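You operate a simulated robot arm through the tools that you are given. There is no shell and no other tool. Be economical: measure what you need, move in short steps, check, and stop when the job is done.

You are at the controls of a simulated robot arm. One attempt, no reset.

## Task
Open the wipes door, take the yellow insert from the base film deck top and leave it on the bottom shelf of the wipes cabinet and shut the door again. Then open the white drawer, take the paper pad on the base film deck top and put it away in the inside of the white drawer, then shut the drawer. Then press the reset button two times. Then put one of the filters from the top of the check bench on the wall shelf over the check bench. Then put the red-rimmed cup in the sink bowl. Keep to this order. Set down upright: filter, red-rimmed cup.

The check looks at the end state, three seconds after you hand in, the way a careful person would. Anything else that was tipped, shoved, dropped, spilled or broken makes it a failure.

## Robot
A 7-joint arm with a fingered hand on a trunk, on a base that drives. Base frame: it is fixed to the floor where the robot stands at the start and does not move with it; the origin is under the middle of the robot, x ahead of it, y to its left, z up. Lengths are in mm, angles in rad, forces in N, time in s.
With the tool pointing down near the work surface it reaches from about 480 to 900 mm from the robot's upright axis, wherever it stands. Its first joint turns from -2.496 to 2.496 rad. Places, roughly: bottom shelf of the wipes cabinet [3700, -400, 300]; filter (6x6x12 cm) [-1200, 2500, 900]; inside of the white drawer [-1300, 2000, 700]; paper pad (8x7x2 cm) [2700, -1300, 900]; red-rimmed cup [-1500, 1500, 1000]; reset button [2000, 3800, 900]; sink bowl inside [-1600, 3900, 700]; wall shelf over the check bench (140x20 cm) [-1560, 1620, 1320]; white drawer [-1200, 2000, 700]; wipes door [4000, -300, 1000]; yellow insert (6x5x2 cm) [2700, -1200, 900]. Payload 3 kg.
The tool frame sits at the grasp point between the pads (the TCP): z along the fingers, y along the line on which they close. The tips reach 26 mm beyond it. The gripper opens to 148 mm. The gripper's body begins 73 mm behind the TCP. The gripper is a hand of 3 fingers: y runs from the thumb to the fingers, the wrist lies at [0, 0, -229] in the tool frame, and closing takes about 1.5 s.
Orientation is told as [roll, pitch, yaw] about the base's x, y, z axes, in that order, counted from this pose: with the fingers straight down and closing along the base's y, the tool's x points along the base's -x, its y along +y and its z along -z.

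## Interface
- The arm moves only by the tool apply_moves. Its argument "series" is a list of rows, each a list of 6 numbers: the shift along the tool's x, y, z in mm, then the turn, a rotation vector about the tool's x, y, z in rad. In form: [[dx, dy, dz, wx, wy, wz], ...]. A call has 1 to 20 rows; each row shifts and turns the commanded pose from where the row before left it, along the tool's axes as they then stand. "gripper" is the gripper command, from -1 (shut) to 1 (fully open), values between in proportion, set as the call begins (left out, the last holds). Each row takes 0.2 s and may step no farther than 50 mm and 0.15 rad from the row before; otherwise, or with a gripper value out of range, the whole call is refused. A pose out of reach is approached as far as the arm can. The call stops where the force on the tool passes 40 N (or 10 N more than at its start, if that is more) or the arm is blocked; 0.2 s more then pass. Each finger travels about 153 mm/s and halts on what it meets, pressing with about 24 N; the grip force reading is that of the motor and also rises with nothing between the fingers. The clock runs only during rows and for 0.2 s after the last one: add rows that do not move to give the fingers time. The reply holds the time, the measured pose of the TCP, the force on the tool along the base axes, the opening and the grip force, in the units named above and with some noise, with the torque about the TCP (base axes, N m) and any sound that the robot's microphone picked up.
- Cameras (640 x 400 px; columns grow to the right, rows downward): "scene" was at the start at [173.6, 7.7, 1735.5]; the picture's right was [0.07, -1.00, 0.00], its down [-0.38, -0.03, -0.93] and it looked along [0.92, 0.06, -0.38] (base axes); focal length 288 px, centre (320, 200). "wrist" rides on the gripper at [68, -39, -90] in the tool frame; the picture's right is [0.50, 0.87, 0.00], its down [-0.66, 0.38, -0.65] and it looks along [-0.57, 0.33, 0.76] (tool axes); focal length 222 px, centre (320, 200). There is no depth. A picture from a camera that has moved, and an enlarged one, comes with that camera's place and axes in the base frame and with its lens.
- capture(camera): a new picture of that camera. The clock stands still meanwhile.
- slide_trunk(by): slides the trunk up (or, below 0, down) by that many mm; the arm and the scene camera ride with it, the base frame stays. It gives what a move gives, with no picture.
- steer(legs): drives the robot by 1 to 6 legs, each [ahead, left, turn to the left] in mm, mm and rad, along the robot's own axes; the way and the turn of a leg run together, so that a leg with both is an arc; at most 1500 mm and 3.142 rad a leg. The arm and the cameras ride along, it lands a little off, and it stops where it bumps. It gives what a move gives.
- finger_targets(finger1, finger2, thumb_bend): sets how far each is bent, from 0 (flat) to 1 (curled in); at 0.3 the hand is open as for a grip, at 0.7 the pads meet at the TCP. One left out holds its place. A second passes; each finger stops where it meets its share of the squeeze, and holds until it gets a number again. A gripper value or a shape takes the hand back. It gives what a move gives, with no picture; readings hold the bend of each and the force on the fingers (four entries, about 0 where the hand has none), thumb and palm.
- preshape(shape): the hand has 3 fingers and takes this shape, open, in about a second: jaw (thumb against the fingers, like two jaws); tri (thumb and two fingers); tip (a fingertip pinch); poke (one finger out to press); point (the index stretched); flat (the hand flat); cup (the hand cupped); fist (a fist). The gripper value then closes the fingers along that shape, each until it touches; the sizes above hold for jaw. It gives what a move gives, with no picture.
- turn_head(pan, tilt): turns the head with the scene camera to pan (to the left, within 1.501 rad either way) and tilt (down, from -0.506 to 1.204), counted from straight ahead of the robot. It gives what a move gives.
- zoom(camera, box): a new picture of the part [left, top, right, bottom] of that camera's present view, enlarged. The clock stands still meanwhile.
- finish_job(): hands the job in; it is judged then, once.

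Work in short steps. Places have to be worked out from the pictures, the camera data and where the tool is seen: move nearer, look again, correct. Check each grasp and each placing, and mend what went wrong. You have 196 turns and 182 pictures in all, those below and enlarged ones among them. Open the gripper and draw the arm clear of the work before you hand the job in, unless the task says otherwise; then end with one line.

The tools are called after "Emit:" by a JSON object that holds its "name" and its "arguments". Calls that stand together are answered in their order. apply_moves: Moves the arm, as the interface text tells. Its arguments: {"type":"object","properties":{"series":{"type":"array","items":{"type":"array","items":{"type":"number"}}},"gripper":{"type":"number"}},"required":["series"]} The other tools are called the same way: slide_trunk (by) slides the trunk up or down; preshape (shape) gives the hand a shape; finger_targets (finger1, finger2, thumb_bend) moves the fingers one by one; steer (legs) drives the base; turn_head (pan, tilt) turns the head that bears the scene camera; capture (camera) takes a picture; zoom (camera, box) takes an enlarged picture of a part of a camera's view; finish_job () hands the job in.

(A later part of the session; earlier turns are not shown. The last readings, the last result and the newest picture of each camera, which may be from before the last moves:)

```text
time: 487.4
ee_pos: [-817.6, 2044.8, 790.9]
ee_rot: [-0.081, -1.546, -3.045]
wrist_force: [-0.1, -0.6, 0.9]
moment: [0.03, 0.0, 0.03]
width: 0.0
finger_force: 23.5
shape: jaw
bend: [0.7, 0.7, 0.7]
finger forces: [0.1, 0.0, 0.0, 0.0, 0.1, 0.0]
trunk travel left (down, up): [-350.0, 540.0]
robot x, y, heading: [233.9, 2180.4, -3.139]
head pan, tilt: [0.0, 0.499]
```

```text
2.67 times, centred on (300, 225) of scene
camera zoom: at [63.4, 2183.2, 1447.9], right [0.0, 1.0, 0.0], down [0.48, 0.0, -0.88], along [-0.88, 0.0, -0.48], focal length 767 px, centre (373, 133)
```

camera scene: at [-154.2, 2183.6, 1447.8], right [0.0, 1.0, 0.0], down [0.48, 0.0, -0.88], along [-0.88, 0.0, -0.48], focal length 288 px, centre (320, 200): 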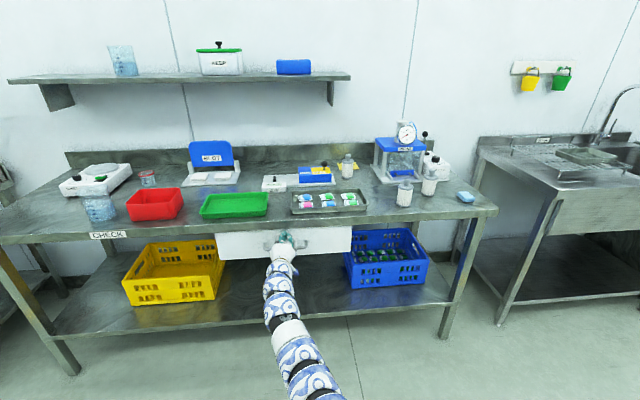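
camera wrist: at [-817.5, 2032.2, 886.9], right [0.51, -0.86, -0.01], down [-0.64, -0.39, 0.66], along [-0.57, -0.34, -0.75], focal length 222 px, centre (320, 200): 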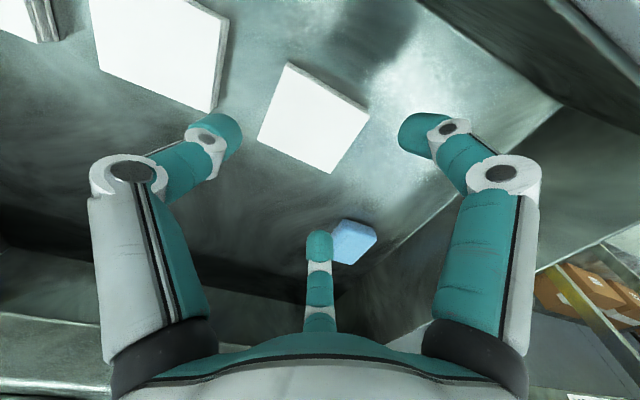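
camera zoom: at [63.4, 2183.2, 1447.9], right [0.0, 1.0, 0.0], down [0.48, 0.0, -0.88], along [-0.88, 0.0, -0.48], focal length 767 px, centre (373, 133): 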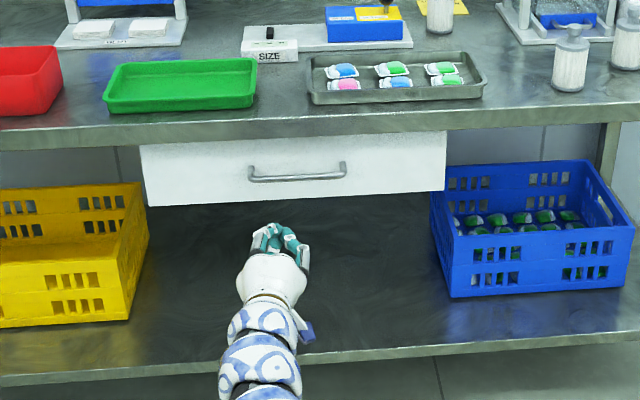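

The drawer is shut. Next is the reset button near (2000, 3800), so I'll fold the hand down, raise the trunk, and drive over for a look.

Emit:
{"name": "apply_moves", "arguments": {"series": [[32, 0, -2, 0, 0.14, 0], [32, 0, -2, 0, 0.14, 0], [32, 0, -2, 0, 0.14, 0], [32, 0, -2, 0, 0.14, 0], [32, 0, -2, 0, 0.14, 0], [32, 0, -2, 0, 0.14, 0], [32, 0, -2, 0, 0.14, 0], [32, 0, -2, 0, 0.14, 0], [32, 0, -2, 0, 0.14, 0], [32, 0, -2, 0, 0.14, 0], [32, 0, -2, 0, 0.14, 0]]}}

Emit:
{"name": "slide_trunk", "arguments": {"by": 400}}

Emit:
{"name": "steer", "arguments": {"legs": [[-300, -300, 0], [0, -1300, 0], [0, 0, -3.14]]}}

Emit:
{"name": "turn_head", "arguments": {"pan": -0.1, "tilt": 0.45}}

Emit:
{"name": "capture", "arguments": {"camera": "scene"}}

```text
time: 489.8
ee_pos: [-590.3, 2046.7, 566.1]
ee_rot: [0.0, -0.007, -3.125]
wrist_force: [0.5, -0.6, -0.2]
moment: [0.03, 0.02, 0.0]
width: 0.0
finger_force: 24.1
shape: jaw
bend: [0.7, 0.7, 0.7]
finger forces: [0.0, 0.1, 0.0, 0.0, 0.0, 0.1]
trunk travel left (down, up): [-350.0, 540.0]
robot x, y, heading: [233.8, 2183.6, -3.145]
head pan, tilt: [0.0, 0.499]
```

```text
time: 493.6
ee_pos: [-591.0, 2047.9, 964.7]
ee_rot: [0.0, -0.006, -3.124]
wrist_force: [0.2, -0.2, -0.1]
moment: [-0.02, 0.0, 0.03]
width: 0.0
finger_force: 24.2
shape: jaw
bend: [0.7, 0.7, 0.7]
finger forces: [0.0, 0.1, 0.1, 0.0, 0.1, 0.0]
trunk travel left (down, up): [-750.0, 140.0]
robot x, y, heading: [236.7, 2185.9, -3.141]
head pan, tilt: [0.0, 0.499]
```

```text
time: 509.7
ee_pos: [1337.5, 3950.9, 965.4]
ee_rot: [-0.001, -0.008, 0.047]
wrist_force: [-0.4, 0.7, -0.7]
moment: [-0.01, 0.04, -0.01]
width: 0.3
finger_force: 24.0
shape: jaw
bend: [0.7, 0.7, 0.7]
finger forces: [0.0, 0.0, 0.1, 0.0, 0.0, 0.0]
trunk travel left (down, up): [-750.0, 140.0]
robot x, y, heading: [516.9, 3792.4, 0.029]
head pan, tilt: [0.0, 0.499]
```

```text
time: 510.4
ee_pos: [1336.1, 3950.5, 964.9]
ee_rot: [-0.001, -0.006, 0.049]
wrist_force: [-0.1, -0.1, 0.0]
moment: [0.04, 0.04, 0.03]
width: 0.0
finger_force: 24.0
shape: jaw
bend: [0.7, 0.7, 0.7]
finger forces: [0.0, 0.0, 0.0, 0.0, 0.0, 0.0]
trunk travel left (down, up): [-750.0, 140.0]
robot x, y, heading: [517.2, 3792.8, 0.03]
head pan, tilt: [-0.099, 0.45]
```

```text
73 pictures are left
camera scene: at [689.2, 3790.1, 1852.3], right [-0.07, -1.0, 0.0], down [-0.43, 0.03, -0.9], along [0.9, -0.06, -0.44], focal length 288 px, centre (320, 200)
```

scene: 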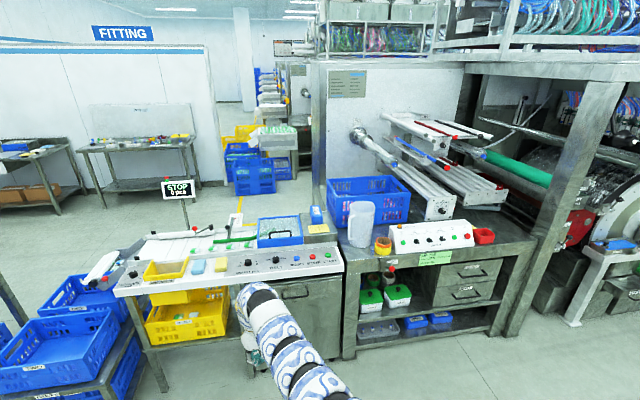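

I'll zoom in on the panel with the buttons.

Emit:
{"name": "zoom", "arguments": {"camera": "scene", "box": [220, 200, 480, 310]}}

Emit:
{"name": "zoom", "arguments": {"camera": "scene", "box": [220, 235, 350, 295]}}

```text
2.46 times, centred on (350, 255) of scene
camera zoom: at [689.2, 3790.1, 1852.3], right [-0.07, -1.0, 0.0], down [-0.43, 0.03, -0.9], along [0.9, -0.06, -0.44], focal length 708 px, centre (246, 65)
```

zoom: 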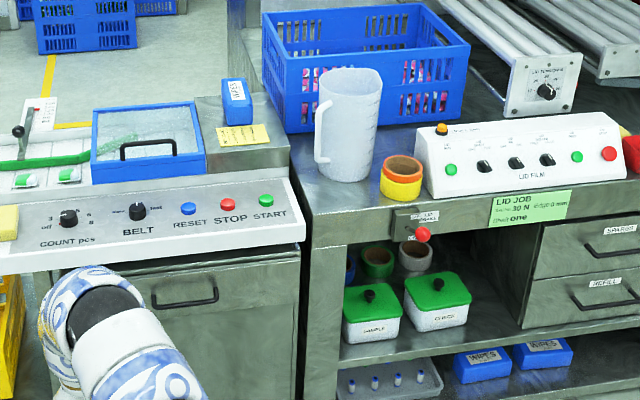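

```text
4.92 times, centred on (285, 265) of scene
camera zoom: at [689.2, 3790.1, 1852.3], right [-0.07, -1.0, 0.0], down [-0.43, 0.03, -0.9], along [0.9, -0.06, -0.44], focal length 1416 px, centre (492, -120)
```

zoom: 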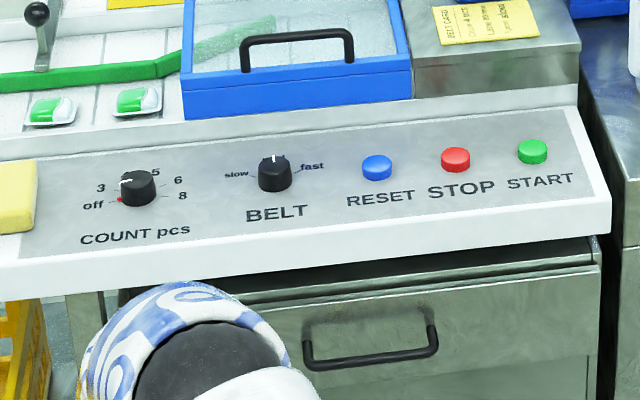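

The blue RESET button is at about (1942, 3831, ~900) on an up-facing panel. I'll raise the hand, move over it with fingers closed, and check with the wrist camera.

Emit:
{"name": "slide_trunk", "arguments": {"by": 120}}

Emit:
{"name": "steer", "arguments": {"legs": [[0, 0, -0.03], [0, -95, 0], [560, 0, 0]]}}

Emit:
{"name": "capture", "arguments": {"camera": "wrist"}}

Emit:
{"name": "turn_head", "arguments": {"pan": 0.0, "tilt": 0.8}}

Emit:
{"name": "capture", "arguments": {"camera": "scene"}}

```text
time: 511.9
ee_pos: [1336.6, 3952.1, 1084.3]
ee_rot: [-0.001, -0.008, 0.048]
wrist_force: [-0.2, -0.2, -0.2]
moment: [0.01, -0.02, -0.02]
width: 0.2
finger_force: 24.4
shape: jaw
bend: [0.7, 0.7, 0.7]
finger forces: [0.1, 0.0, 0.0, 0.0, 0.0, 0.0]
trunk travel left (down, up): [-870.0, 20.0]
robot x, y, heading: [516.6, 3795.9, 0.029]
head pan, tilt: [-0.099, 0.45]
```

```text
time: 516.2
ee_pos: [1903.0, 3832.0, 1085.3]
ee_rot: [-0.002, -0.007, 0.018]
wrist_force: [-0.2, 0.4, -0.1]
moment: [0.0, 0.01, 0.03]
width: 0.1
finger_force: 24.0
shape: jaw
bend: [0.7, 0.7, 0.7]
finger forces: [0.0, 0.0, 0.1, 0.0, 0.0, 0.0]
trunk travel left (down, up): [-870.0, 20.0]
robot x, y, heading: [1078.0, 3700.4, -0.005]
head pan, tilt: [-0.099, 0.45]
```

```text
70 pictures are left
camera wrist: at [1836.2, 3793.2, 1175.7], right [-0.51, 0.86, 0.0], down [0.64, 0.39, 0.66], along [0.57, 0.33, -0.75], focal length 222 px, centre (320, 200)
```

wrist: 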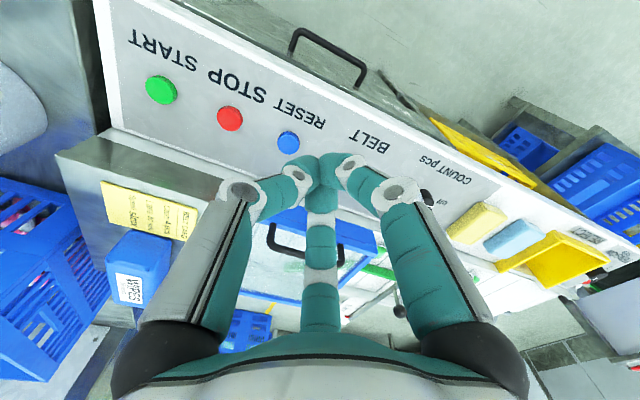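

```text
time: 517.0
ee_pos: [1903.1, 3831.6, 1084.2]
ee_rot: [-0.001, -0.006, 0.018]
wrist_force: [-1.5, -0.1, 1.0]
moment: [0.0, -0.01, -0.02]
width: 0.1
finger_force: 24.2
shape: jaw
bend: [0.7, 0.7, 0.7]
finger forces: [0.0, 0.0, 0.0, 0.0, 0.0, 0.1]
trunk travel left (down, up): [-870.0, 20.0]
robot x, y, heading: [1079.1, 3692.7, -0.0]
head pan, tilt: [0.0, 0.799]
```

```text
69 pictures are left
camera scene: at [1240.1, 3699.8, 1942.0], right [0.0, -1.0, 0.0], down [-0.72, 0.0, -0.7], along [0.7, 0.0, -0.72], focal length 288 px, centre (320, 200)
```

scene: 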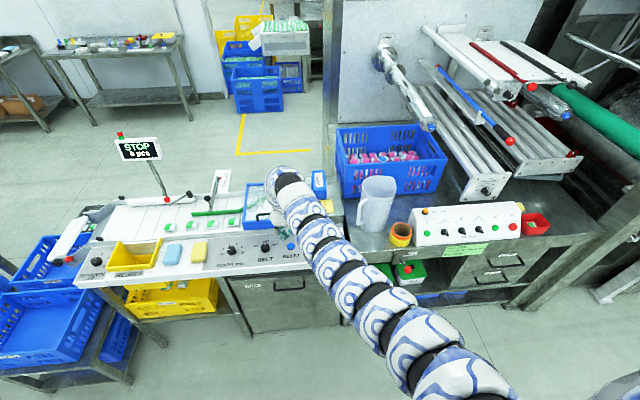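

Triangulated, RESET is nearer (2005, 3832, 857). I'll move forward 100 mm, lower partly, and re-check.

Emit:
{"name": "steer", "arguments": {"legs": [[100, 0, 0]]}}

Emit:
{"name": "slide_trunk", "arguments": {"by": -140}}

Emit:
{"name": "capture", "arguments": {"camera": "wrist"}}

Emit:
{"name": "zoom", "arguments": {"camera": "scene", "box": [200, 160, 440, 310]}}

```text
time: 518.2
ee_pos: [2005.2, 3832.8, 1085.2]
ee_rot: [-0.001, -0.005, 0.017]
wrist_force: [0.3, 0.5, -1.0]
moment: [0.02, 0.01, 0.0]
width: 0.1
finger_force: 24.3
shape: jaw
bend: [0.7, 0.7, 0.7]
finger forces: [0.0, 0.1, 0.1, 0.0, 0.0, 0.1]
trunk travel left (down, up): [-870.0, 20.0]
robot x, y, heading: [1179.0, 3700.3, 0.002]
head pan, tilt: [0.0, 0.799]
```

```text
time: 519.9
ee_pos: [2004.5, 3833.1, 944.5]
ee_rot: [-0.002, -0.009, 0.017]
wrist_force: [0.8, 0.0, 0.4]
moment: [0.03, 0.02, -0.01]
width: 0.3
finger_force: 24.5
shape: jaw
bend: [0.7, 0.7, 0.7]
finger forces: [0.0, 0.0, 0.0, 0.1, 0.0, 0.1]
trunk travel left (down, up): [-730.0, 160.0]
robot x, y, heading: [1181.1, 3698.7, 0.001]
head pan, tilt: [0.0, 0.799]
```

```text
68 pictures are left
camera wrist: at [1936.5, 3793.6, 1036.2], right [-0.51, 0.86, -0.01], down [0.64, 0.39, 0.66], along [0.57, 0.34, -0.75], focal length 222 px, centre (320, 200)
```

wrist: 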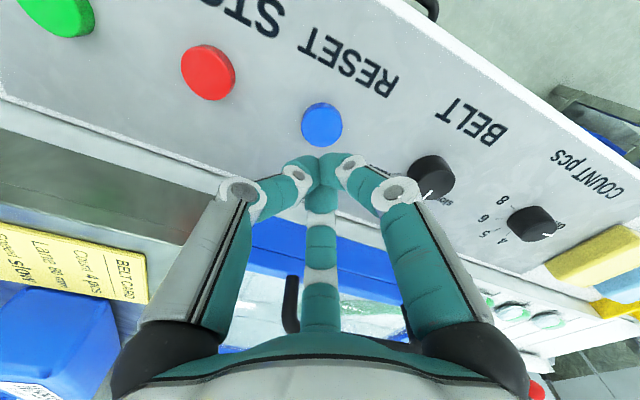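

```text
2.67 times, centred on (320, 235) of scene
camera zoom: at [1340.7, 3700.1, 1802.0], right [0.0, -1.0, 0.0], down [-0.72, 0.0, -0.7], along [0.7, 0.0, -0.72], focal length 767 px, centre (320, 107)
```

zoom: 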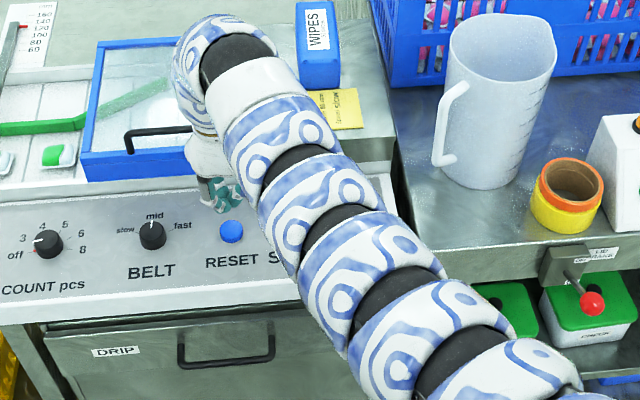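

The button is at (1994, 3830, ~870). I'll correct 10 mm, lower the trunk 30, then press down with short arm steps.

Emit:
{"name": "apply_moves", "arguments": {"series": [[10, -3, 0, 0, 0, 0]]}}

Emit:
{"name": "slide_trunk", "arguments": {"by": -32}}

Emit:
{"name": "capture", "arguments": {"camera": "wrist"}}

```text
time: 520.2
ee_pos: [1994.4, 3827.6, 946.5]
ee_rot: [-0.001, -0.01, 0.015]
wrist_force: [-0.4, -0.6, 0.0]
moment: [-0.01, -0.01, 0.01]
width: 0.0
finger_force: 24.6
shape: jaw
bend: [0.7, 0.7, 0.7]
finger forces: [0.0, 0.0, 0.1, 0.1, 0.1, 0.0]
trunk travel left (down, up): [-730.0, 160.0]
robot x, y, heading: [1178.3, 3698.8, 0.001]
head pan, tilt: [0.0, 0.799]
```

```text
time: 521.0
ee_pos: [1993.1, 3829.6, 913.5]
ee_rot: [-0.001, -0.007, 0.016]
wrist_force: [0.2, 0.5, 0.0]
moment: [0.01, 0.0, 0.01]
width: 0.0
finger_force: 24.1
shape: jaw
bend: [0.7, 0.7, 0.7]
finger forces: [0.0, 0.0, 0.1, 0.1, 0.0, 0.0]
trunk travel left (down, up): [-698.0, 192.0]
robot x, y, heading: [1178.0, 3700.3, 0.001]
head pan, tilt: [0.0, 0.799]
```

```text
66 pictures are left
camera wrist: at [1926.3, 3790.1, 1004.5], right [-0.51, 0.86, -0.01], down [0.64, 0.39, 0.66], along [0.57, 0.34, -0.75], focal length 222 px, centre (320, 200)
```

wrist: 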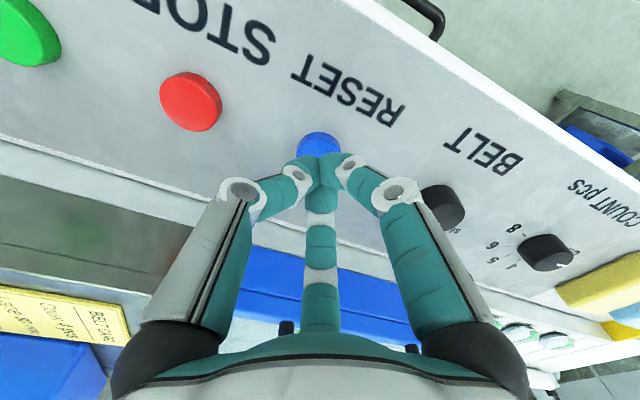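

It's nearly over the button. I'll shift 5 mm back and press down in 5 mm steps.

Emit:
{"name": "apply_moves", "arguments": {"series": [[5, -2, 0, 0, 0, 0], [0, 0, 5, 0, 0, 0], [0, 0, 5, 0, 0, 0], [0, 0, 4, 0, 0, 0], [0, 0, 4, 0, 0, 0], [0, 0, 4, 0, 0, 0]]}}

Emit:
{"name": "capture", "arguments": {"camera": "wrist"}}

```text
time: 522.4
ee_pos: [1987.1, 3826.5, 892.5]
ee_rot: [0.0, -0.005, 0.015]
wrist_force: [0.6, 0.7, -0.8]
moment: [0.02, 0.02, -0.02]
width: 0.0
finger_force: 23.8
shape: jaw
bend: [0.7, 0.7, 0.7]
finger forces: [0.0, 0.0, 0.0, 0.0, 0.0, 0.0]
trunk travel left (down, up): [-698.0, 192.0]
robot x, y, heading: [1176.9, 3697.2, 0.008]
head pan, tilt: [0.0, 0.799]
```

```text
65 pictures are left
camera wrist: at [1921.6, 3787.7, 982.3], right [-0.51, 0.86, -0.01], down [0.64, 0.39, 0.66], along [0.56, 0.33, -0.75], focal length 222 px, centre (320, 200)
```

wrist: 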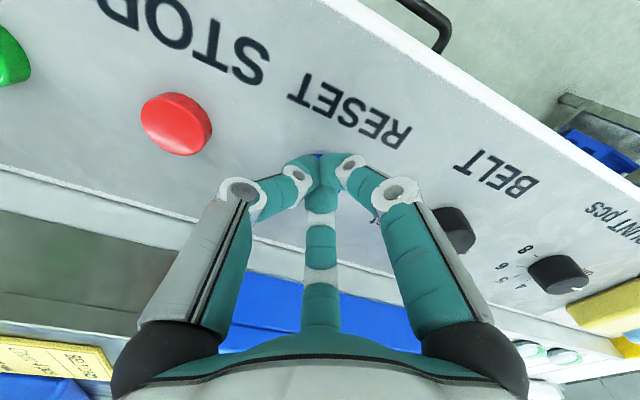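

The fingertips are right over the button with no contact yet. I'll continue down until contact.

Emit:
{"name": "apply_moves", "arguments": {"series": [[0, 0, 3, 0, 0, 0], [0, 0, 3, 0, 0, 0], [0, 0, 3, 0, 0, 0], [0, 0, 3, 0, 0, 0], [0, 0, 3, 0, 0, 0]]}}

```text
time: 523.6
ee_pos: [1989.1, 3827.0, 881.2]
ee_rot: [-0.001, -0.013, 0.018]
wrist_force: [-4.3, -3.0, 35.1]
moment: [-0.18, 0.13, 0.0]
width: 0.0
finger_force: 24.2
shape: jaw
bend: [0.7, 0.7, 0.7]
finger forces: [0.1, 0.1, 0.0, 0.0, 0.1, 0.0]
trunk travel left (down, up): [-698.0, 192.0]
robot x, y, heading: [1175.8, 3696.5, 0.0]
head pan, tilt: [0.0, 0.799]
heard: click
```

A click was heard: press one. I'll go up to release it, then press again the same way.

Emit:
{"name": "apply_moves", "arguments": {"series": [[0, 0, -10, 0, 0, 0], [0, 0, -10, 0, 0, 0], [0, 0, 0, 0, 0, 0], [0, 0, 0, 0, 0, 0]]}}

Emit:
{"name": "apply_moves", "arguments": {"series": [[0, 0, 8, 0, 0, 0], [0, 0, 3, 0, 0, 0], [0, 0, 3, 0, 0, 0], [0, 0, 3, 0, 0, 0], [0, 0, 3, 0, 0, 0], [0, 0, 3, 0, 0, 0]]}}

```text
time: 524.6
ee_pos: [1988.7, 3826.5, 896.6]
ee_rot: [-0.003, -0.005, 0.018]
wrist_force: [0.5, 0.3, 0.2]
moment: [0.01, 0.03, -0.01]
width: 0.2
finger_force: 24.0
shape: jaw
bend: [0.7, 0.7, 0.7]
finger forces: [0.1, 0.0, 0.0, 0.0, 0.0, 0.1]
trunk travel left (down, up): [-698.0, 192.0]
robot x, y, heading: [1179.1, 3697.3, 0.004]
head pan, tilt: [0.0, 0.799]
```

```text
time: 526.0
ee_pos: [1991.2, 3827.9, 883.9]
ee_rot: [0.001, -0.019, 0.015]
wrist_force: [2.8, 1.2, 19.0]
moment: [-0.17, 0.23, 0.0]
width: 0.0
finger_force: 23.7
shape: jaw
bend: [0.7, 0.7, 0.7]
finger forces: [0.0, 0.0, 0.1, 0.1, 0.0, 0.1]
trunk travel left (down, up): [-698.0, 192.0]
robot x, y, heading: [1180.8, 3697.5, 0.001]
head pan, tilt: [0.0, 0.799]
heard: click
stopped in row 6: the force on the tool passed its limit at 42 N (the readings are from after the stop); the commanded pose is now the measured one
```

Two clicks in all: RESET has been pressed twice. I'll lift away, back off, and drive to the filters on the check bench.

Emit:
{"name": "apply_moves", "arguments": {"series": [[0, 0, -15, 0, 0, 0], [0, 0, -30, 0, 0, 0]]}}

Emit:
{"name": "slide_trunk", "arguments": {"by": 100}}

Emit:
{"name": "zoom", "arguments": {"camera": "scene", "box": [80, 100, 400, 300]}}

Emit:
{"name": "steer", "arguments": {"legs": [[-700, 0, 0], [0, 0, 3.14], [0, 1050, 0]]}}

Emit:
{"name": "apply_moves", "arguments": {"series": [[-32, 0, -2, 0, -0.14, 0], [-32, 0, -2, 0, -0.14, 0], [-32, 0, -2, 0, -0.14, 0], [-32, 0, -2, 0, -0.14, 0], [-32, 0, -2, 0, -0.14, 0], [-32, 0, -2, 0, -0.14, 0], [-32, 0, -2, 0, -0.14, 0], [-32, 0, -2, 0, -0.14, 0], [-32, 0, -2, 0, -0.14, 0], [-32, 0, -2, 0, -0.14, 0], [-32, 0, -2, 0, -0.14, 0]], "gripper": 0.5}}

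```text
time: 526.6
ee_pos: [1989.8, 3827.0, 922.2]
ee_rot: [-0.002, -0.01, 0.016]
wrist_force: [-0.9, 0.1, 0.8]
moment: [0.01, -0.02, 0.03]
width: 0.0
finger_force: 23.9
shape: jaw
bend: [0.7, 0.7, 0.7]
finger forces: [0.0, 0.0, 0.0, 0.0, 0.1, 0.0]
trunk travel left (down, up): [-698.0, 192.0]
robot x, y, heading: [1179.0, 3697.7, 0.006]
head pan, tilt: [0.0, 0.799]
```

```text
time: 527.9
ee_pos: [1990.7, 3828.3, 1022.7]
ee_rot: [-0.003, -0.012, 0.015]
wrist_force: [0.2, -0.5, 0.3]
moment: [0.02, -0.02, 0.0]
width: 0.0
finger_force: 23.2
shape: jaw
bend: [0.7, 0.7, 0.7]
finger forces: [0.0, 0.0, 0.1, 0.0, 0.0, 0.0]
trunk travel left (down, up): [-798.0, 92.0]
robot x, y, heading: [1180.6, 3698.8, 0.002]
head pan, tilt: [0.0, 0.799]
```

```text
2.00 times, centred on (240, 200) of scene
camera zoom: at [1341.0, 3700.0, 1869.9], right [0.0, -1.0, 0.0], down [-0.72, 0.0, -0.7], along [0.7, 0.0, -0.72], focal length 575 px, centre (480, 200)
```

zoom: 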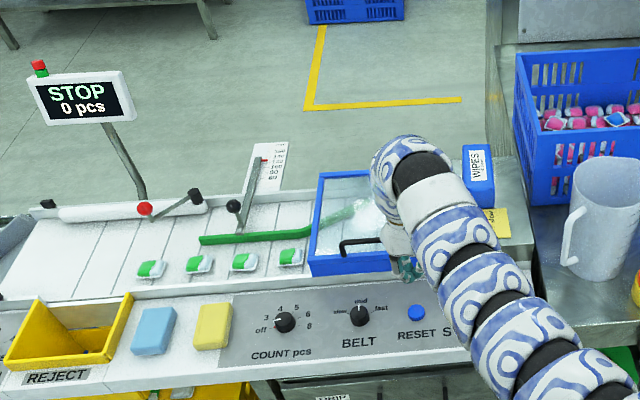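

```text
time: 544.1
ee_pos: [-319.1, 2509.3, 1023.1]
ee_rot: [-0.001, -0.012, -3.116]
wrist_force: [-0.6, 0.2, 1.0]
moment: [0.03, 0.0, -0.03]
width: 0.1
finger_force: 23.7
shape: jaw
bend: [0.7, 0.7, 0.7]
finger forces: [0.0, 0.0, 0.1, 0.0, 0.1, 0.0]
trunk travel left (down, up): [-798.0, 92.0]
robot x, y, heading: [490.8, 2644.5, -3.13]
head pan, tilt: [0.0, 0.799]
```

```text
time: 546.5
ee_pos: [-547.6, 2505.5, 1245.5]
ee_rot: [-0.133, -1.552, -2.984]
wrist_force: [-0.3, -0.7, -0.5]
moment: [0.03, 0.03, -0.01]
width: 110.8
finger_force: 0.0
shape: jaw
bend: [0.26, 0.26, 0.55]
finger forces: [0.0, 0.1, 0.0, 0.0, 0.1, 0.0]
trunk travel left (down, up): [-798.0, 92.0]
robot x, y, heading: [487.4, 2644.2, -3.135]
head pan, tilt: [0.0, 0.799]
```

The display now reads "0 pcs". The hand is horizontal; I'll drive forward, lower to filter height, and locate the filters precisely.

Emit:
{"name": "steer", "arguments": {"legs": [[350, 0, 0]]}}

Emit:
{"name": "slide_trunk", "arguments": {"by": -290}}

Emit:
{"name": "turn_head", "arguments": {"pan": 0.0, "tilt": 0.5}}

Emit:
{"name": "capture", "arguments": {"camera": "scene"}}

Emit:
{"name": "capture", "arguments": {"camera": "wrist"}}

```text
time: 548.8
ee_pos: [-895.0, 2504.6, 1245.3]
ee_rot: [-0.055, -1.549, -3.063]
wrist_force: [-1.0, -0.1, 0.0]
moment: [0.02, 0.01, 0.01]
width: 110.8
finger_force: 0.0
shape: jaw
bend: [0.26, 0.26, 0.55]
finger forces: [0.0, 0.1, 0.0, 0.0, 0.1, 0.1]
trunk travel left (down, up): [-798.0, 92.0]
robot x, y, heading: [144.9, 2640.2, -3.137]
head pan, tilt: [0.0, 0.799]
```

```text
time: 551.7
ee_pos: [-894.1, 2504.2, 956.1]
ee_rot: [-0.054, -1.549, -3.066]
wrist_force: [0.2, -0.1, 0.4]
moment: [-0.02, 0.0, 0.0]
width: 110.7
finger_force: 0.0
shape: jaw
bend: [0.26, 0.26, 0.55]
finger forces: [0.1, 0.0, 0.0, 0.0, 0.0, 0.1]
trunk travel left (down, up): [-508.0, 382.0]
robot x, y, heading: [143.3, 2641.4, -3.132]
head pan, tilt: [0.0, 0.799]
```

```text
time: 552.5
ee_pos: [-894.8, 2503.8, 956.2]
ee_rot: [-0.061, -1.549, -3.057]
wrist_force: [-0.2, 0.1, 0.8]
moment: [0.02, -0.01, -0.04]
width: 111.0
finger_force: 0.0
shape: jaw
bend: [0.26, 0.26, 0.55]
finger forces: [0.0, 0.0, 0.0, 0.0, 0.0, 0.1]
trunk travel left (down, up): [-508.0, 382.0]
robot x, y, heading: [146.9, 2644.1, -3.132]
head pan, tilt: [0.0, 0.499]
```

```text
63 pictures are left
camera scene: at [-26.6, 2642.4, 1605.8], right [-0.01, 1.0, 0.0], down [0.48, 0.0, -0.88], along [-0.88, -0.01, -0.48], focal length 288 px, centre (320, 200)
```

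scene: 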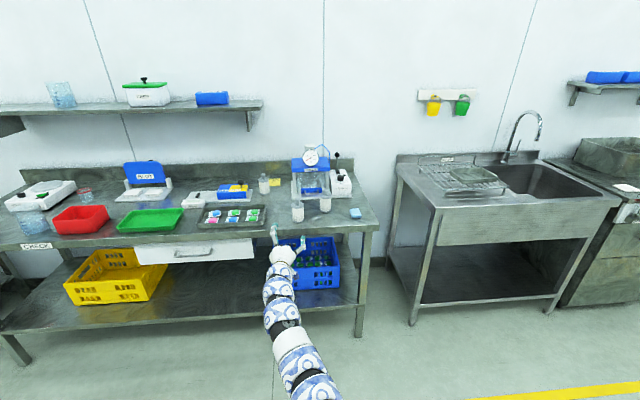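

```text
62 pictures are left
camera wrist: at [-803.0, 2546.0, 890.8], right [0.03, -0.86, -0.5], down [0.65, -0.37, 0.67], along [-0.76, -0.34, 0.55], focal length 222 px, centre (320, 200)
```

wrist: 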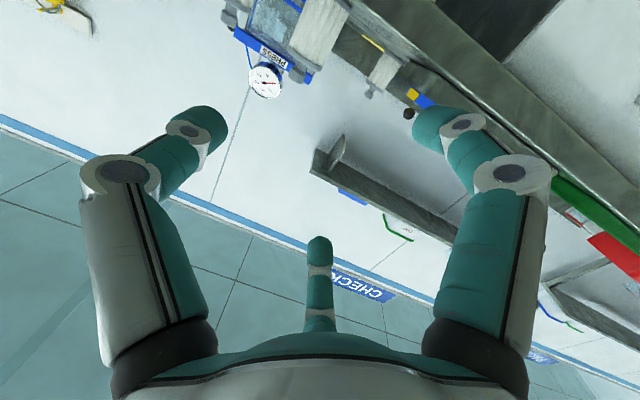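

I'll zoom on the filters in the scene camera.

Emit:
{"name": "zoom", "arguments": {"camera": "scene", "box": [230, 140, 390, 260]}}

```text
3.33 times, centred on (310, 200) of scene
camera zoom: at [-26.6, 2642.4, 1605.8], right [-0.01, 1.0, 0.0], down [0.48, 0.0, -0.88], along [-0.88, -0.01, -0.48], focal length 959 px, centre (353, 200)
```

zoom: 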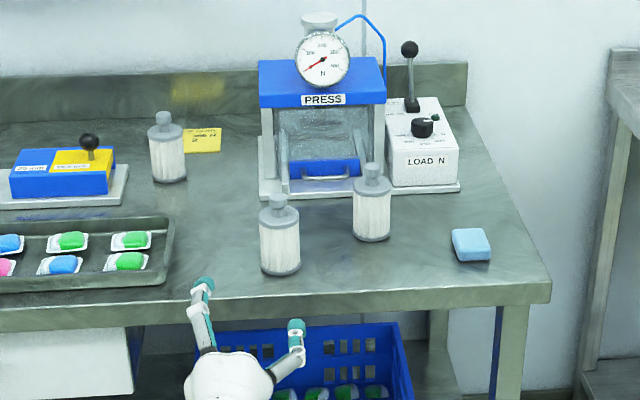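

The front filter is at (-1157, 2527) on the bench (z ≈ 880). I'll narrow the opening, align in y, set z ≈ 946, and approach to about 80 mm.

Emit:
{"name": "slide_trunk", "arguments": {"by": -10}}

Emit:
{"name": "apply_moves", "arguments": {"series": [[0, 0, 0, 0, 0, 0], [0, 0, 0, 0, 0, 0], [0, 0, 0, 0, 0, 0]], "gripper": 0.17}}

Emit:
{"name": "steer", "arguments": {"legs": [[0, -22, 0], [180, 0, 0]]}}

Emit:
{"name": "capture", "arguments": {"camera": "wrist"}}

Emit:
{"name": "zoom", "arguments": {"camera": "scene", "box": [220, 140, 420, 290]}}

```text
time: 553.0
ee_pos: [-895.2, 2504.0, 945.8]
ee_rot: [-0.061, -1.549, -3.059]
wrist_force: [-0.2, -0.3, 0.8]
moment: [0.03, 0.02, -0.05]
width: 110.9
finger_force: 0.0
shape: jaw
bend: [0.26, 0.26, 0.55]
finger forces: [0.1, 0.0, 0.1, 0.1, 0.0, 0.1]
trunk travel left (down, up): [-498.0, 392.0]
robot x, y, heading: [146.2, 2640.9, -3.136]
head pan, tilt: [0.0, 0.499]
```

```text
time: 553.9
ee_pos: [-894.0, 2504.1, 945.2]
ee_rot: [-0.059, -1.549, -3.06]
wrist_force: [0.4, 0.2, 0.2]
moment: [-0.04, 0.05, 0.01]
width: 87.2
finger_force: 0.0
shape: jaw
bend: [0.32, 0.32, 0.7]
finger forces: [0.0, 0.0, 0.0, 0.0, 0.1, 0.0]
trunk travel left (down, up): [-498.0, 392.0]
robot x, y, heading: [142.5, 2648.2, -3.134]
head pan, tilt: [0.0, 0.499]
```

```text
time: 555.8
ee_pos: [-1075.0, 2525.5, 944.6]
ee_rot: [-0.057, -1.55, -3.065]
wrist_force: [0.5, -0.3, -0.3]
moment: [-0.01, 0.02, 0.0]
width: 86.9
finger_force: 0.0
shape: jaw
bend: [0.32, 0.32, 0.7]
finger forces: [0.0, 0.0, 0.1, 0.1, 0.1, 0.1]
trunk travel left (down, up): [-498.0, 392.0]
robot x, y, heading: [-34.5, 2661.4, -3.136]
head pan, tilt: [0.0, 0.499]
```

```text
60 pictures are left
camera wrist: at [-985.2, 2568.6, 880.5], right [0.03, -0.87, -0.5], down [0.65, -0.37, 0.67], along [-0.76, -0.34, 0.55], focal length 222 px, centre (320, 200)
```

wrist: 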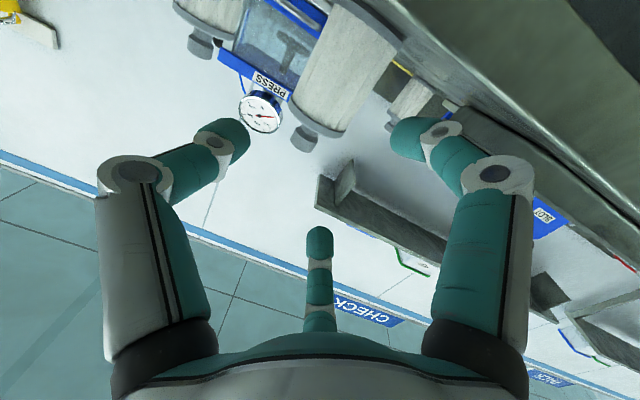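

```text
2.67 times, centred on (320, 215) of scene
camera zoom: at [-208.8, 2663.6, 1595.8], right [-0.01, 1.0, 0.0], down [0.48, 0.0, -0.88], along [-0.88, -0.01, -0.48], focal length 767 px, centre (320, 160)
```

zoom: 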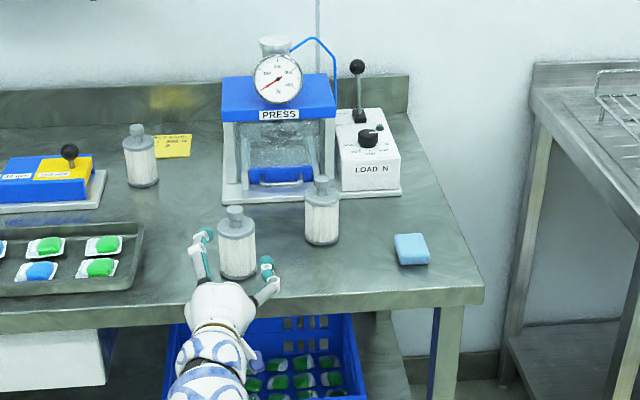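

Aligned. I'll advance 82 mm so the filter sits between the digits, then check before closing.

Emit:
{"name": "apply_moves", "arguments": {"series": [[0, 0, 28, 0, 0, 0], [0, 0, 28, 0, 0, 0], [0, 0, 26, 0, 0, 0]]}}

Emit:
{"name": "capture", "arguments": {"camera": "wrist"}}

```text
time: 556.6
ee_pos: [-1148.9, 2522.4, 945.1]
ee_rot: [-0.103, -1.551, -3.015]
wrist_force: [-0.4, 0.6, 0.7]
moment: [0.0, 0.01, -0.04]
width: 86.8
finger_force: 0.1
shape: jaw
bend: [0.32, 0.33, 0.7]
finger forces: [0.0, 0.0, 0.1, 0.1, 0.0, 0.0]
out of reach, approached as far as the arm can: row 3
trunk travel left (down, up): [-498.0, 392.0]
robot x, y, heading: [-41.7, 2663.9, -3.137]
head pan, tilt: [0.0, 0.499]
```

```text
58 pictures are left
camera wrist: at [-1058.0, 2565.2, 879.9], right [0.03, -0.86, -0.5], down [0.65, -0.37, 0.67], along [-0.76, -0.34, 0.55], focal length 222 px, centre (320, 200)
```

wrist: 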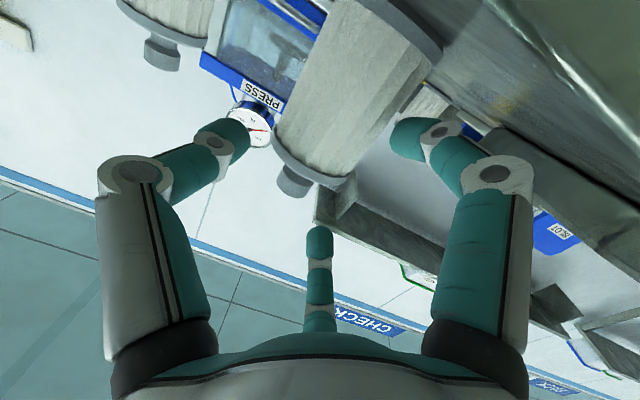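

Seen close, the filter is about 40 mm deeper (x ≈ -1188) and the bench is at z ≈ 865. I'll lower 12 mm and drive 40 mm forward.

Emit:
{"name": "slide_trunk", "arguments": {"by": -12}}

Emit:
{"name": "steer", "arguments": {"legs": [[38, 0, 0]]}}

Emit:
{"name": "capture", "arguments": {"camera": "wrist"}}

```text
time: 557.2
ee_pos: [-1148.7, 2525.3, 932.9]
ee_rot: [-0.074, -1.551, -3.049]
wrist_force: [-0.2, -1.3, 1.8]
moment: [-0.02, 0.0, 0.0]
width: 86.7
finger_force: 0.0
shape: jaw
bend: [0.32, 0.33, 0.7]
finger forces: [0.1, 0.0, 0.0, 0.0, 0.0, 0.0]
trunk travel left (down, up): [-486.0, 404.0]
robot x, y, heading: [-42.6, 2666.4, -3.138]
head pan, tilt: [0.0, 0.499]
```

```text
time: 558.0
ee_pos: [-1187.4, 2524.5, 931.9]
ee_rot: [-0.069, -1.551, -3.051]
wrist_force: [-0.7, -0.2, 0.5]
moment: [0.0, -0.01, -0.01]
width: 86.8
finger_force: 0.2
shape: jaw
bend: [0.32, 0.33, 0.7]
finger forces: [0.0, 0.0, 0.1, 0.0, 0.1, 0.0]
trunk travel left (down, up): [-486.0, 404.0]
robot x, y, heading: [-76.3, 2661.7, -3.132]
head pan, tilt: [0.0, 0.499]
```

```text
57 pictures are left
camera wrist: at [-1096.6, 2566.6, 867.2], right [0.03, -0.86, -0.5], down [0.65, -0.37, 0.67], along [-0.76, -0.34, 0.55], focal length 222 px, centre (320, 200)
```

wrist: 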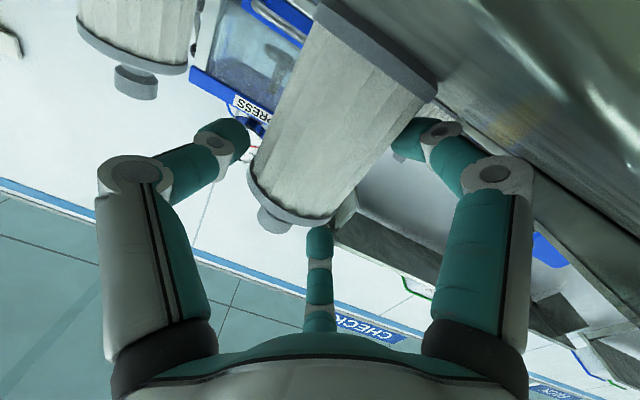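

The filter axis looks about 10 mm further right and 12 mm deeper. I'll correct both, then close gently.

Emit:
{"name": "steer", "arguments": {"legs": [[11, -9, 0]]}}

Emit:
{"name": "apply_moves", "arguments": {"series": [[0, 0, 0, 0, 0, 0], [0, 0, 0, 0, 0, 0], [0, 0, 0, 0, 0, 0], [0, 0, 0, 0, 0, 0], [0, 0, 0, 0, 0, 0]], "gripper": -1}}

Emit:
{"name": "capture", "arguments": {"camera": "wrist"}}

```text
time: 558.8
ee_pos: [-1197.9, 2534.2, 932.2]
ee_rot: [-0.069, -1.55, -3.053]
wrist_force: [-0.1, -0.1, -0.2]
moment: [0.01, 0.0, -0.01]
width: 86.9
finger_force: 0.1
shape: jaw
bend: [0.32, 0.33, 0.7]
finger forces: [0.0, 0.0, 0.0, 0.1, 0.1, 0.1]
trunk travel left (down, up): [-486.0, 404.0]
robot x, y, heading: [-86.9, 2669.4, -3.133]
head pan, tilt: [0.0, 0.499]
```

```text
time: 560.0
ee_pos: [-1198.4, 2534.4, 934.0]
ee_rot: [-0.07, -1.553, -3.053]
wrist_force: [-1.5, 0.3, 15.5]
moment: [-0.2, 0.41, -0.03]
width: 51.3
finger_force: 24.0
shape: jaw
bend: [0.79, 0.74, 0.7]
finger forces: [15.2, 24.0, 0.0, 0.1, 25.7, 0.1]
trunk travel left (down, up): [-486.0, 404.0]
robot x, y, heading: [-88.2, 2674.0, -3.135]
head pan, tilt: [0.0, 0.499]
```

```text
56 pictures are left
camera wrist: at [-1107.0, 2576.3, 870.0], right [0.03, -0.87, -0.5], down [0.65, -0.37, 0.67], along [-0.76, -0.34, 0.55], focal length 222 px, centre (320, 200)
```

wrist: 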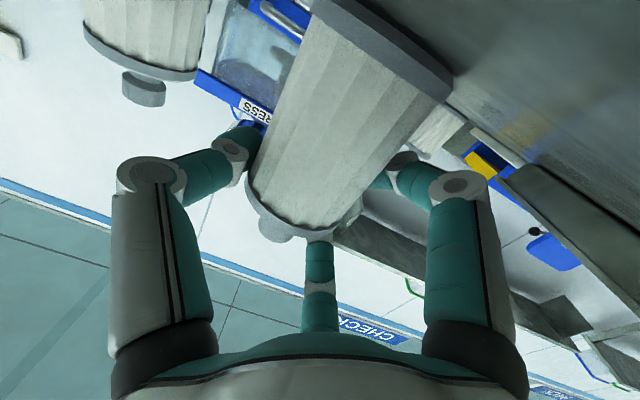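

All three digits hold it (51 mm). I'll lift gently and check.

Emit:
{"name": "slide_trunk", "arguments": {"by": 15}}

Emit:
{"name": "slide_trunk", "arguments": {"by": 100}}

Emit:
{"name": "capture", "arguments": {"camera": "scene"}}

Emit:
{"name": "capture", "arguments": {"camera": "wrist"}}

```text
time: 560.6
ee_pos: [-1198.3, 2534.1, 945.6]
ee_rot: [-0.091, -1.55, -3.031]
wrist_force: [-0.5, -0.2, 0.6]
moment: [-0.02, -0.04, 0.01]
width: 48.1
finger_force: 24.1
shape: jaw
bend: [0.79, 0.75, 0.69]
finger forces: [15.6, 17.2, 0.0, 0.0, 23.3, 0.1]
trunk travel left (down, up): [-501.0, 389.0]
robot x, y, heading: [-89.5, 2670.3, -3.137]
head pan, tilt: [0.0, 0.499]
```

```text
time: 562.0
ee_pos: [-1198.6, 2534.7, 1046.7]
ee_rot: [-0.076, -1.55, -3.046]
wrist_force: [0.5, 0.8, -0.8]
moment: [-0.02, -0.01, 0.03]
width: 48.1
finger_force: 24.0
shape: jaw
bend: [0.79, 0.75, 0.69]
finger forces: [16.2, 15.8, 0.0, 0.1, 23.6, 0.1]
trunk travel left (down, up): [-601.0, 289.0]
robot x, y, heading: [-84.4, 2673.2, -3.139]
head pan, tilt: [0.0, 0.499]
```

```text
55 pictures are left
camera scene: at [-258.1, 2672.4, 1698.8], right [-0.01, 1.0, 0.0], down [0.48, 0.0, -0.88], along [-0.88, -0.01, -0.48], focal length 288 px, centre (320, 200)
```

scene: 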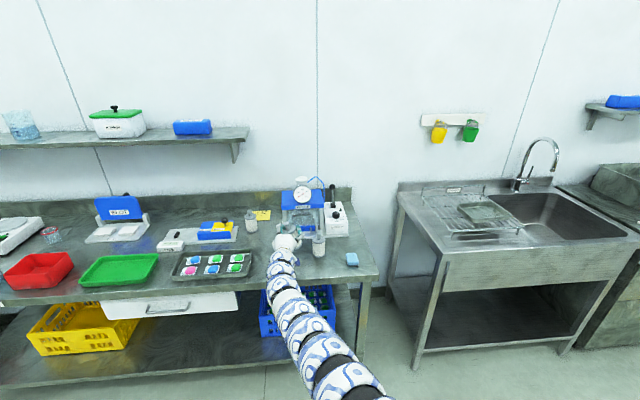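

```text
54 pictures are left
camera wrist: at [-1107.7, 2576.0, 982.4], right [0.03, -0.86, -0.5], down [0.65, -0.37, 0.67], along [-0.76, -0.34, 0.55], focal length 222 px, centre (320, 200)
```

wrist: 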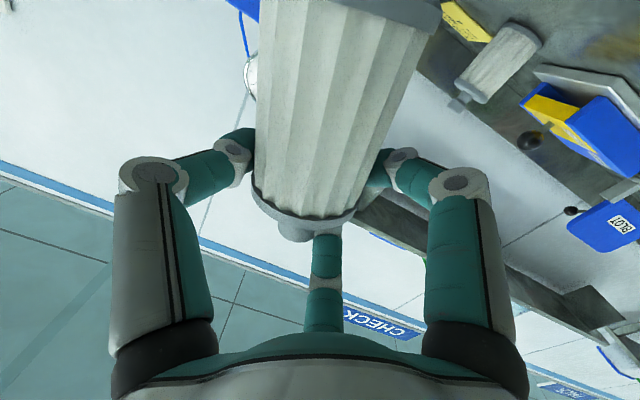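

The filter may have tilted in the grip. I'll zoom to check.

Emit:
{"name": "zoom", "arguments": {"camera": "scene", "box": [230, 170, 390, 290]}}

```text
3.33 times, centred on (310, 230) of scene
camera zoom: at [-258.1, 2672.4, 1698.8], right [-0.01, 1.0, 0.0], down [0.48, 0.0, -0.88], along [-0.88, -0.01, -0.48], focal length 959 px, centre (353, 100)
```

zoom: 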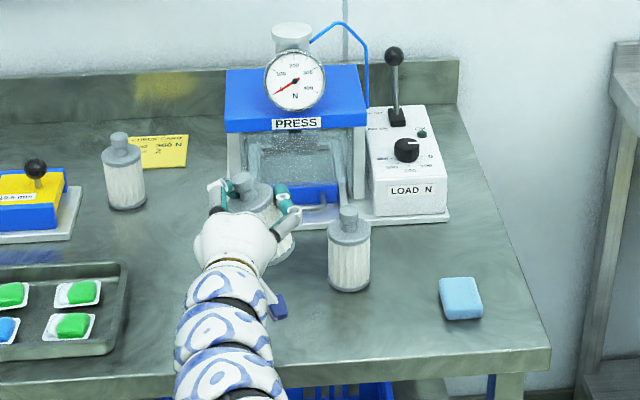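

It is rolled about 20° about the approach axis (top to the left). I can correct this by rolling the tool the other way, so I'll roll +0.36 and check again.

Emit:
{"name": "apply_moves", "arguments": {"series": [[0, 0, 0, 0, 0, 0.12], [0, 0, 0, 0, 0, 0.12], [0, 0, 0, 0, 0, 0.12]]}}

Emit:
{"name": "zoom", "arguments": {"camera": "scene", "box": [230, 170, 390, 290]}}

Emit:
{"name": "capture", "arguments": {"camera": "wrist"}}

```text
time: 562.8
ee_pos: [-1199.2, 2533.9, 1046.6]
ee_rot: [1.514, -1.21, 1.644]
wrist_force: [-0.4, 0.0, -1.0]
moment: [-0.01, -0.02, 0.02]
width: 48.2
finger_force: 23.9
shape: jaw
bend: [0.79, 0.75, 0.69]
finger forces: [16.4, 15.6, 0.0, 0.0, 23.7, 0.0]
trunk travel left (down, up): [-601.0, 289.0]
robot x, y, heading: [-85.7, 2672.7, -3.137]
head pan, tilt: [0.0, 0.499]
```

```text
3.33 times, centred on (310, 230) of scene
camera zoom: at [-257.8, 2672.4, 1698.9], right [-0.01, 1.0, 0.0], down [0.48, 0.0, -0.88], along [-0.88, -0.01, -0.48], focal length 959 px, centre (353, 100)
```

zoom: 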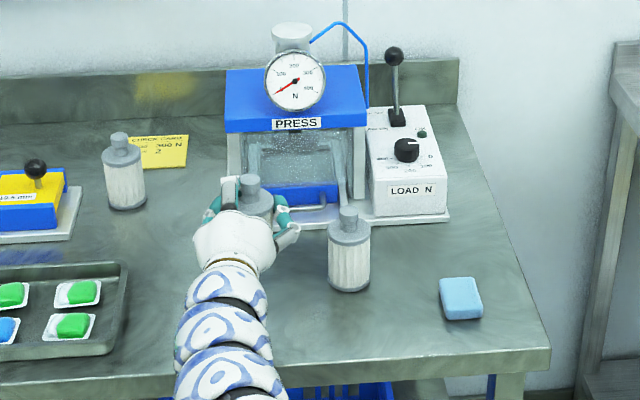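

```text
51 pictures are left
camera wrist: at [-1107.1, 2549.5, 972.9], right [0.02, -0.99, -0.16], down [0.64, -0.11, 0.76], along [-0.77, -0.12, 0.63], focal length 222 px, centre (320, 200)
```

wrist: 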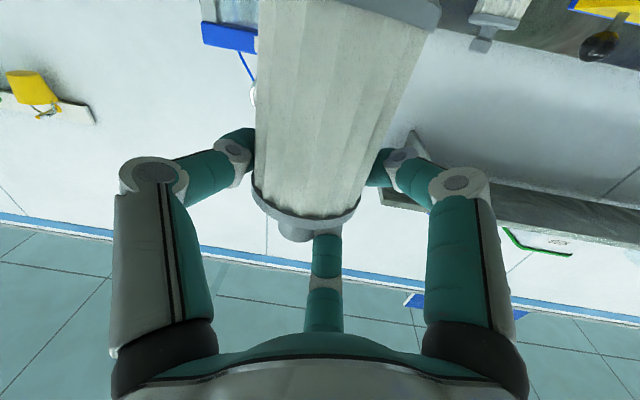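

The filter is now upright within a few degrees, with its base about 70 mm below the TCP. The wall shelf's right end (y ≈ 2215–2350) is free, so I'll raise the trunk and arm to z ≈ 1510 and look at the shelf.

Emit:
{"name": "slide_trunk", "arguments": {"by": 280}}

Emit:
{"name": "apply_moves", "arguments": {"series": [[-44, 16.5, 0, 0, 0, 0], [-44, 16.5, 0, 0, 0, 0], [-44, 16.5, 0, 0, 0, 0], [-44, 16.5, 0, 0, 0, 0]]}}

Emit:
{"name": "turn_head", "arguments": {"pan": 0.2, "tilt": 0.4}}

Emit:
{"name": "capture", "arguments": {"camera": "scene"}}

```text
time: 565.6
ee_pos: [-1199.6, 2534.0, 1326.4]
ee_rot: [1.513, -1.211, 1.644]
wrist_force: [-0.7, 0.3, -1.1]
moment: [-0.01, -0.04, 0.01]
width: 47.8
finger_force: 24.2
shape: jaw
bend: [0.79, 0.75, 0.69]
finger forces: [16.3, 15.5, 0.0, 0.1, 23.7, 0.0]
trunk travel left (down, up): [-881.0, 9.0]
robot x, y, heading: [-89.1, 2677.0, -3.142]
head pan, tilt: [0.0, 0.499]
```

```text
time: 566.6
ee_pos: [-1202.1, 2532.9, 1518.9]
ee_rot: [1.517, -1.212, 1.643]
wrist_force: [0.1, 0.5, -0.4]
moment: [-0.05, 0.0, 0.01]
width: 48.1
finger_force: 24.3
shape: jaw
bend: [0.79, 0.75, 0.69]
finger forces: [16.2, 16.9, 0.0, 0.1, 22.9, 0.0]
trunk travel left (down, up): [-881.0, 9.0]
robot x, y, heading: [-87.5, 2671.3, -3.135]
head pan, tilt: [0.0, 0.499]
```

```text
time: 567.3
ee_pos: [-1204.1, 2532.4, 1517.0]
ee_rot: [1.512, -1.211, 1.641]
wrist_force: [-0.4, 0.6, -1.4]
moment: [-0.03, -0.01, 0.05]
width: 48.3
finger_force: 24.2
shape: jaw
bend: [0.79, 0.75, 0.69]
finger forces: [16.2, 17.0, 0.0, 0.0, 22.9, 0.1]
trunk travel left (down, up): [-881.0, 9.0]
robot x, y, heading: [-86.8, 2677.5, -3.131]
head pan, tilt: [0.201, 0.4]
```

```text
50 pictures are left
camera scene: at [-257.5, 2654.1, 1988.0], right [-0.2, 0.98, 0.0], down [0.38, 0.08, -0.92], along [-0.9, -0.19, -0.39], focal length 288 px, centre (320, 200)
```

scene: 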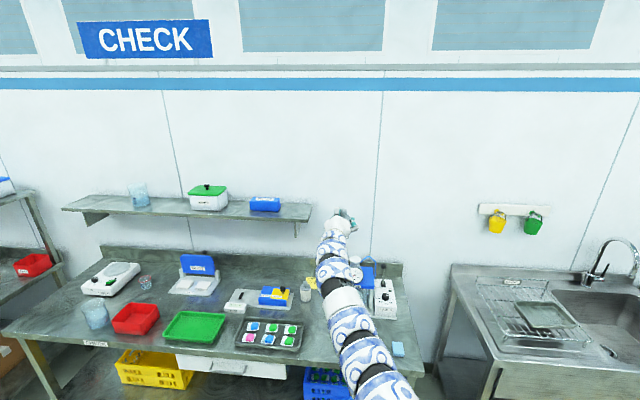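

I'll zoom on the right part of the shelf and the held filter.

Emit:
{"name": "zoom", "arguments": {"camera": "scene", "box": [220, 165, 380, 265]}}

```text
4.00 times, centred on (300, 215) of scene
camera zoom: at [-257.5, 2654.1, 1988.0], right [-0.2, 0.98, 0.0], down [0.38, 0.08, -0.92], along [-0.9, -0.19, -0.39], focal length 1150 px, centre (400, 140)
```

zoom: 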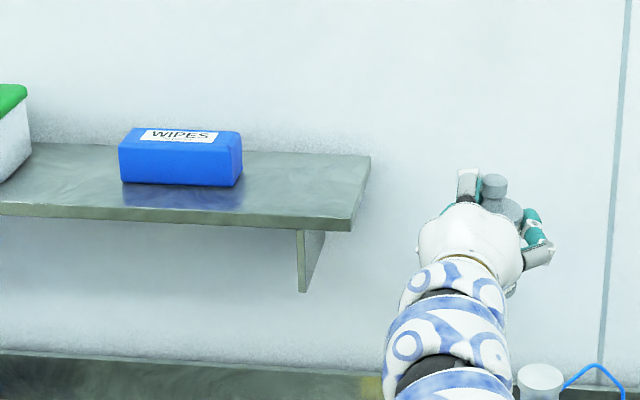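

The shelf top is at z ≈ 1335 with its front edge at x ≈ -1505, and the free span is y 2165–2325. I'll bring the filter to about y 2250 and most of the way in.

Emit:
{"name": "steer", "arguments": {"legs": [[0, 288, 0], [300, 0, 0]]}}

Emit:
{"name": "capture", "arguments": {"camera": "wrist"}}

Emit:
{"name": "turn_head", "arguments": {"pan": 0.15, "tilt": 0.5}}

Emit:
{"name": "zoom", "arguments": {"camera": "scene", "box": [220, 100, 420, 240]}}

```text
time: 571.0
ee_pos: [-1505.2, 2245.9, 1516.3]
ee_rot: [1.512, -1.211, 1.647]
wrist_force: [-0.6, 0.1, -1.5]
moment: [-0.02, -0.02, 0.0]
width: 48.1
finger_force: 23.9
shape: jaw
bend: [0.79, 0.75, 0.69]
finger forces: [16.3, 17.0, 0.0, 0.0, 22.9, 0.0]
trunk travel left (down, up): [-881.0, 9.0]
robot x, y, heading: [-388.7, 2386.0, -3.132]
head pan, tilt: [0.201, 0.4]
```

```text
48 pictures are left
camera wrist: at [-1413.0, 2260.6, 1441.8], right [0.02, -0.99, -0.16], down [0.64, -0.11, 0.76], along [-0.77, -0.12, 0.63], focal length 222 px, centre (320, 200)
```

wrist: 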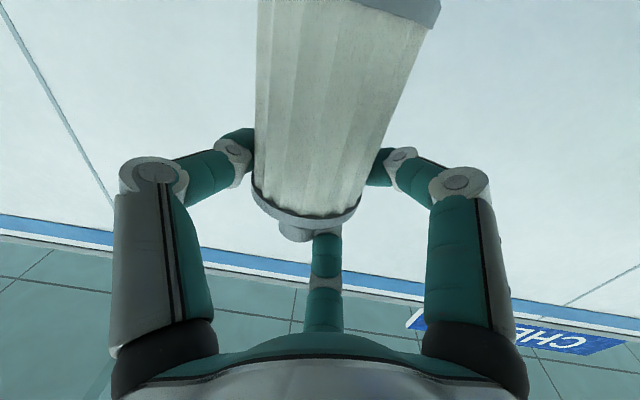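

```text
time: 571.6
ee_pos: [-1502.8, 2244.8, 1516.3]
ee_rot: [1.514, -1.211, 1.642]
wrist_force: [0.2, 0.5, -0.7]
moment: [0.01, -0.04, 0.0]
width: 47.8
finger_force: 24.3
shape: jaw
bend: [0.79, 0.75, 0.69]
finger forces: [16.2, 17.1, 0.0, 0.0, 22.9, 0.1]
trunk travel left (down, up): [-881.0, 9.0]
robot x, y, heading: [-387.9, 2384.4, -3.132]
head pan, tilt: [0.15, 0.499]
```

```text
2.86 times, centred on (320, 170) of scene
camera zoom: at [-557.5, 2370.8, 1978.9], right [-0.16, 0.99, 0.0], down [0.47, 0.07, -0.88], along [-0.87, -0.14, -0.48], focal length 822 px, centre (320, 286)
```

zoom: 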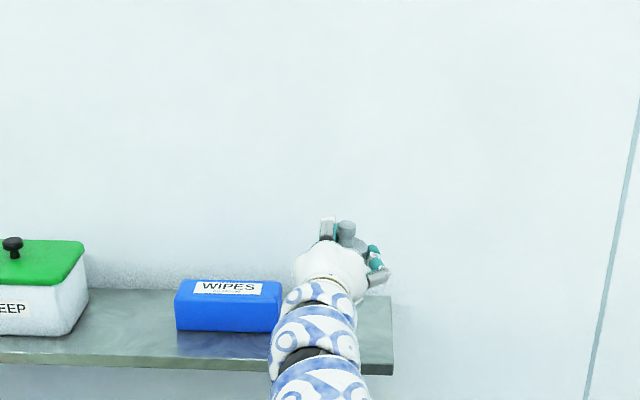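

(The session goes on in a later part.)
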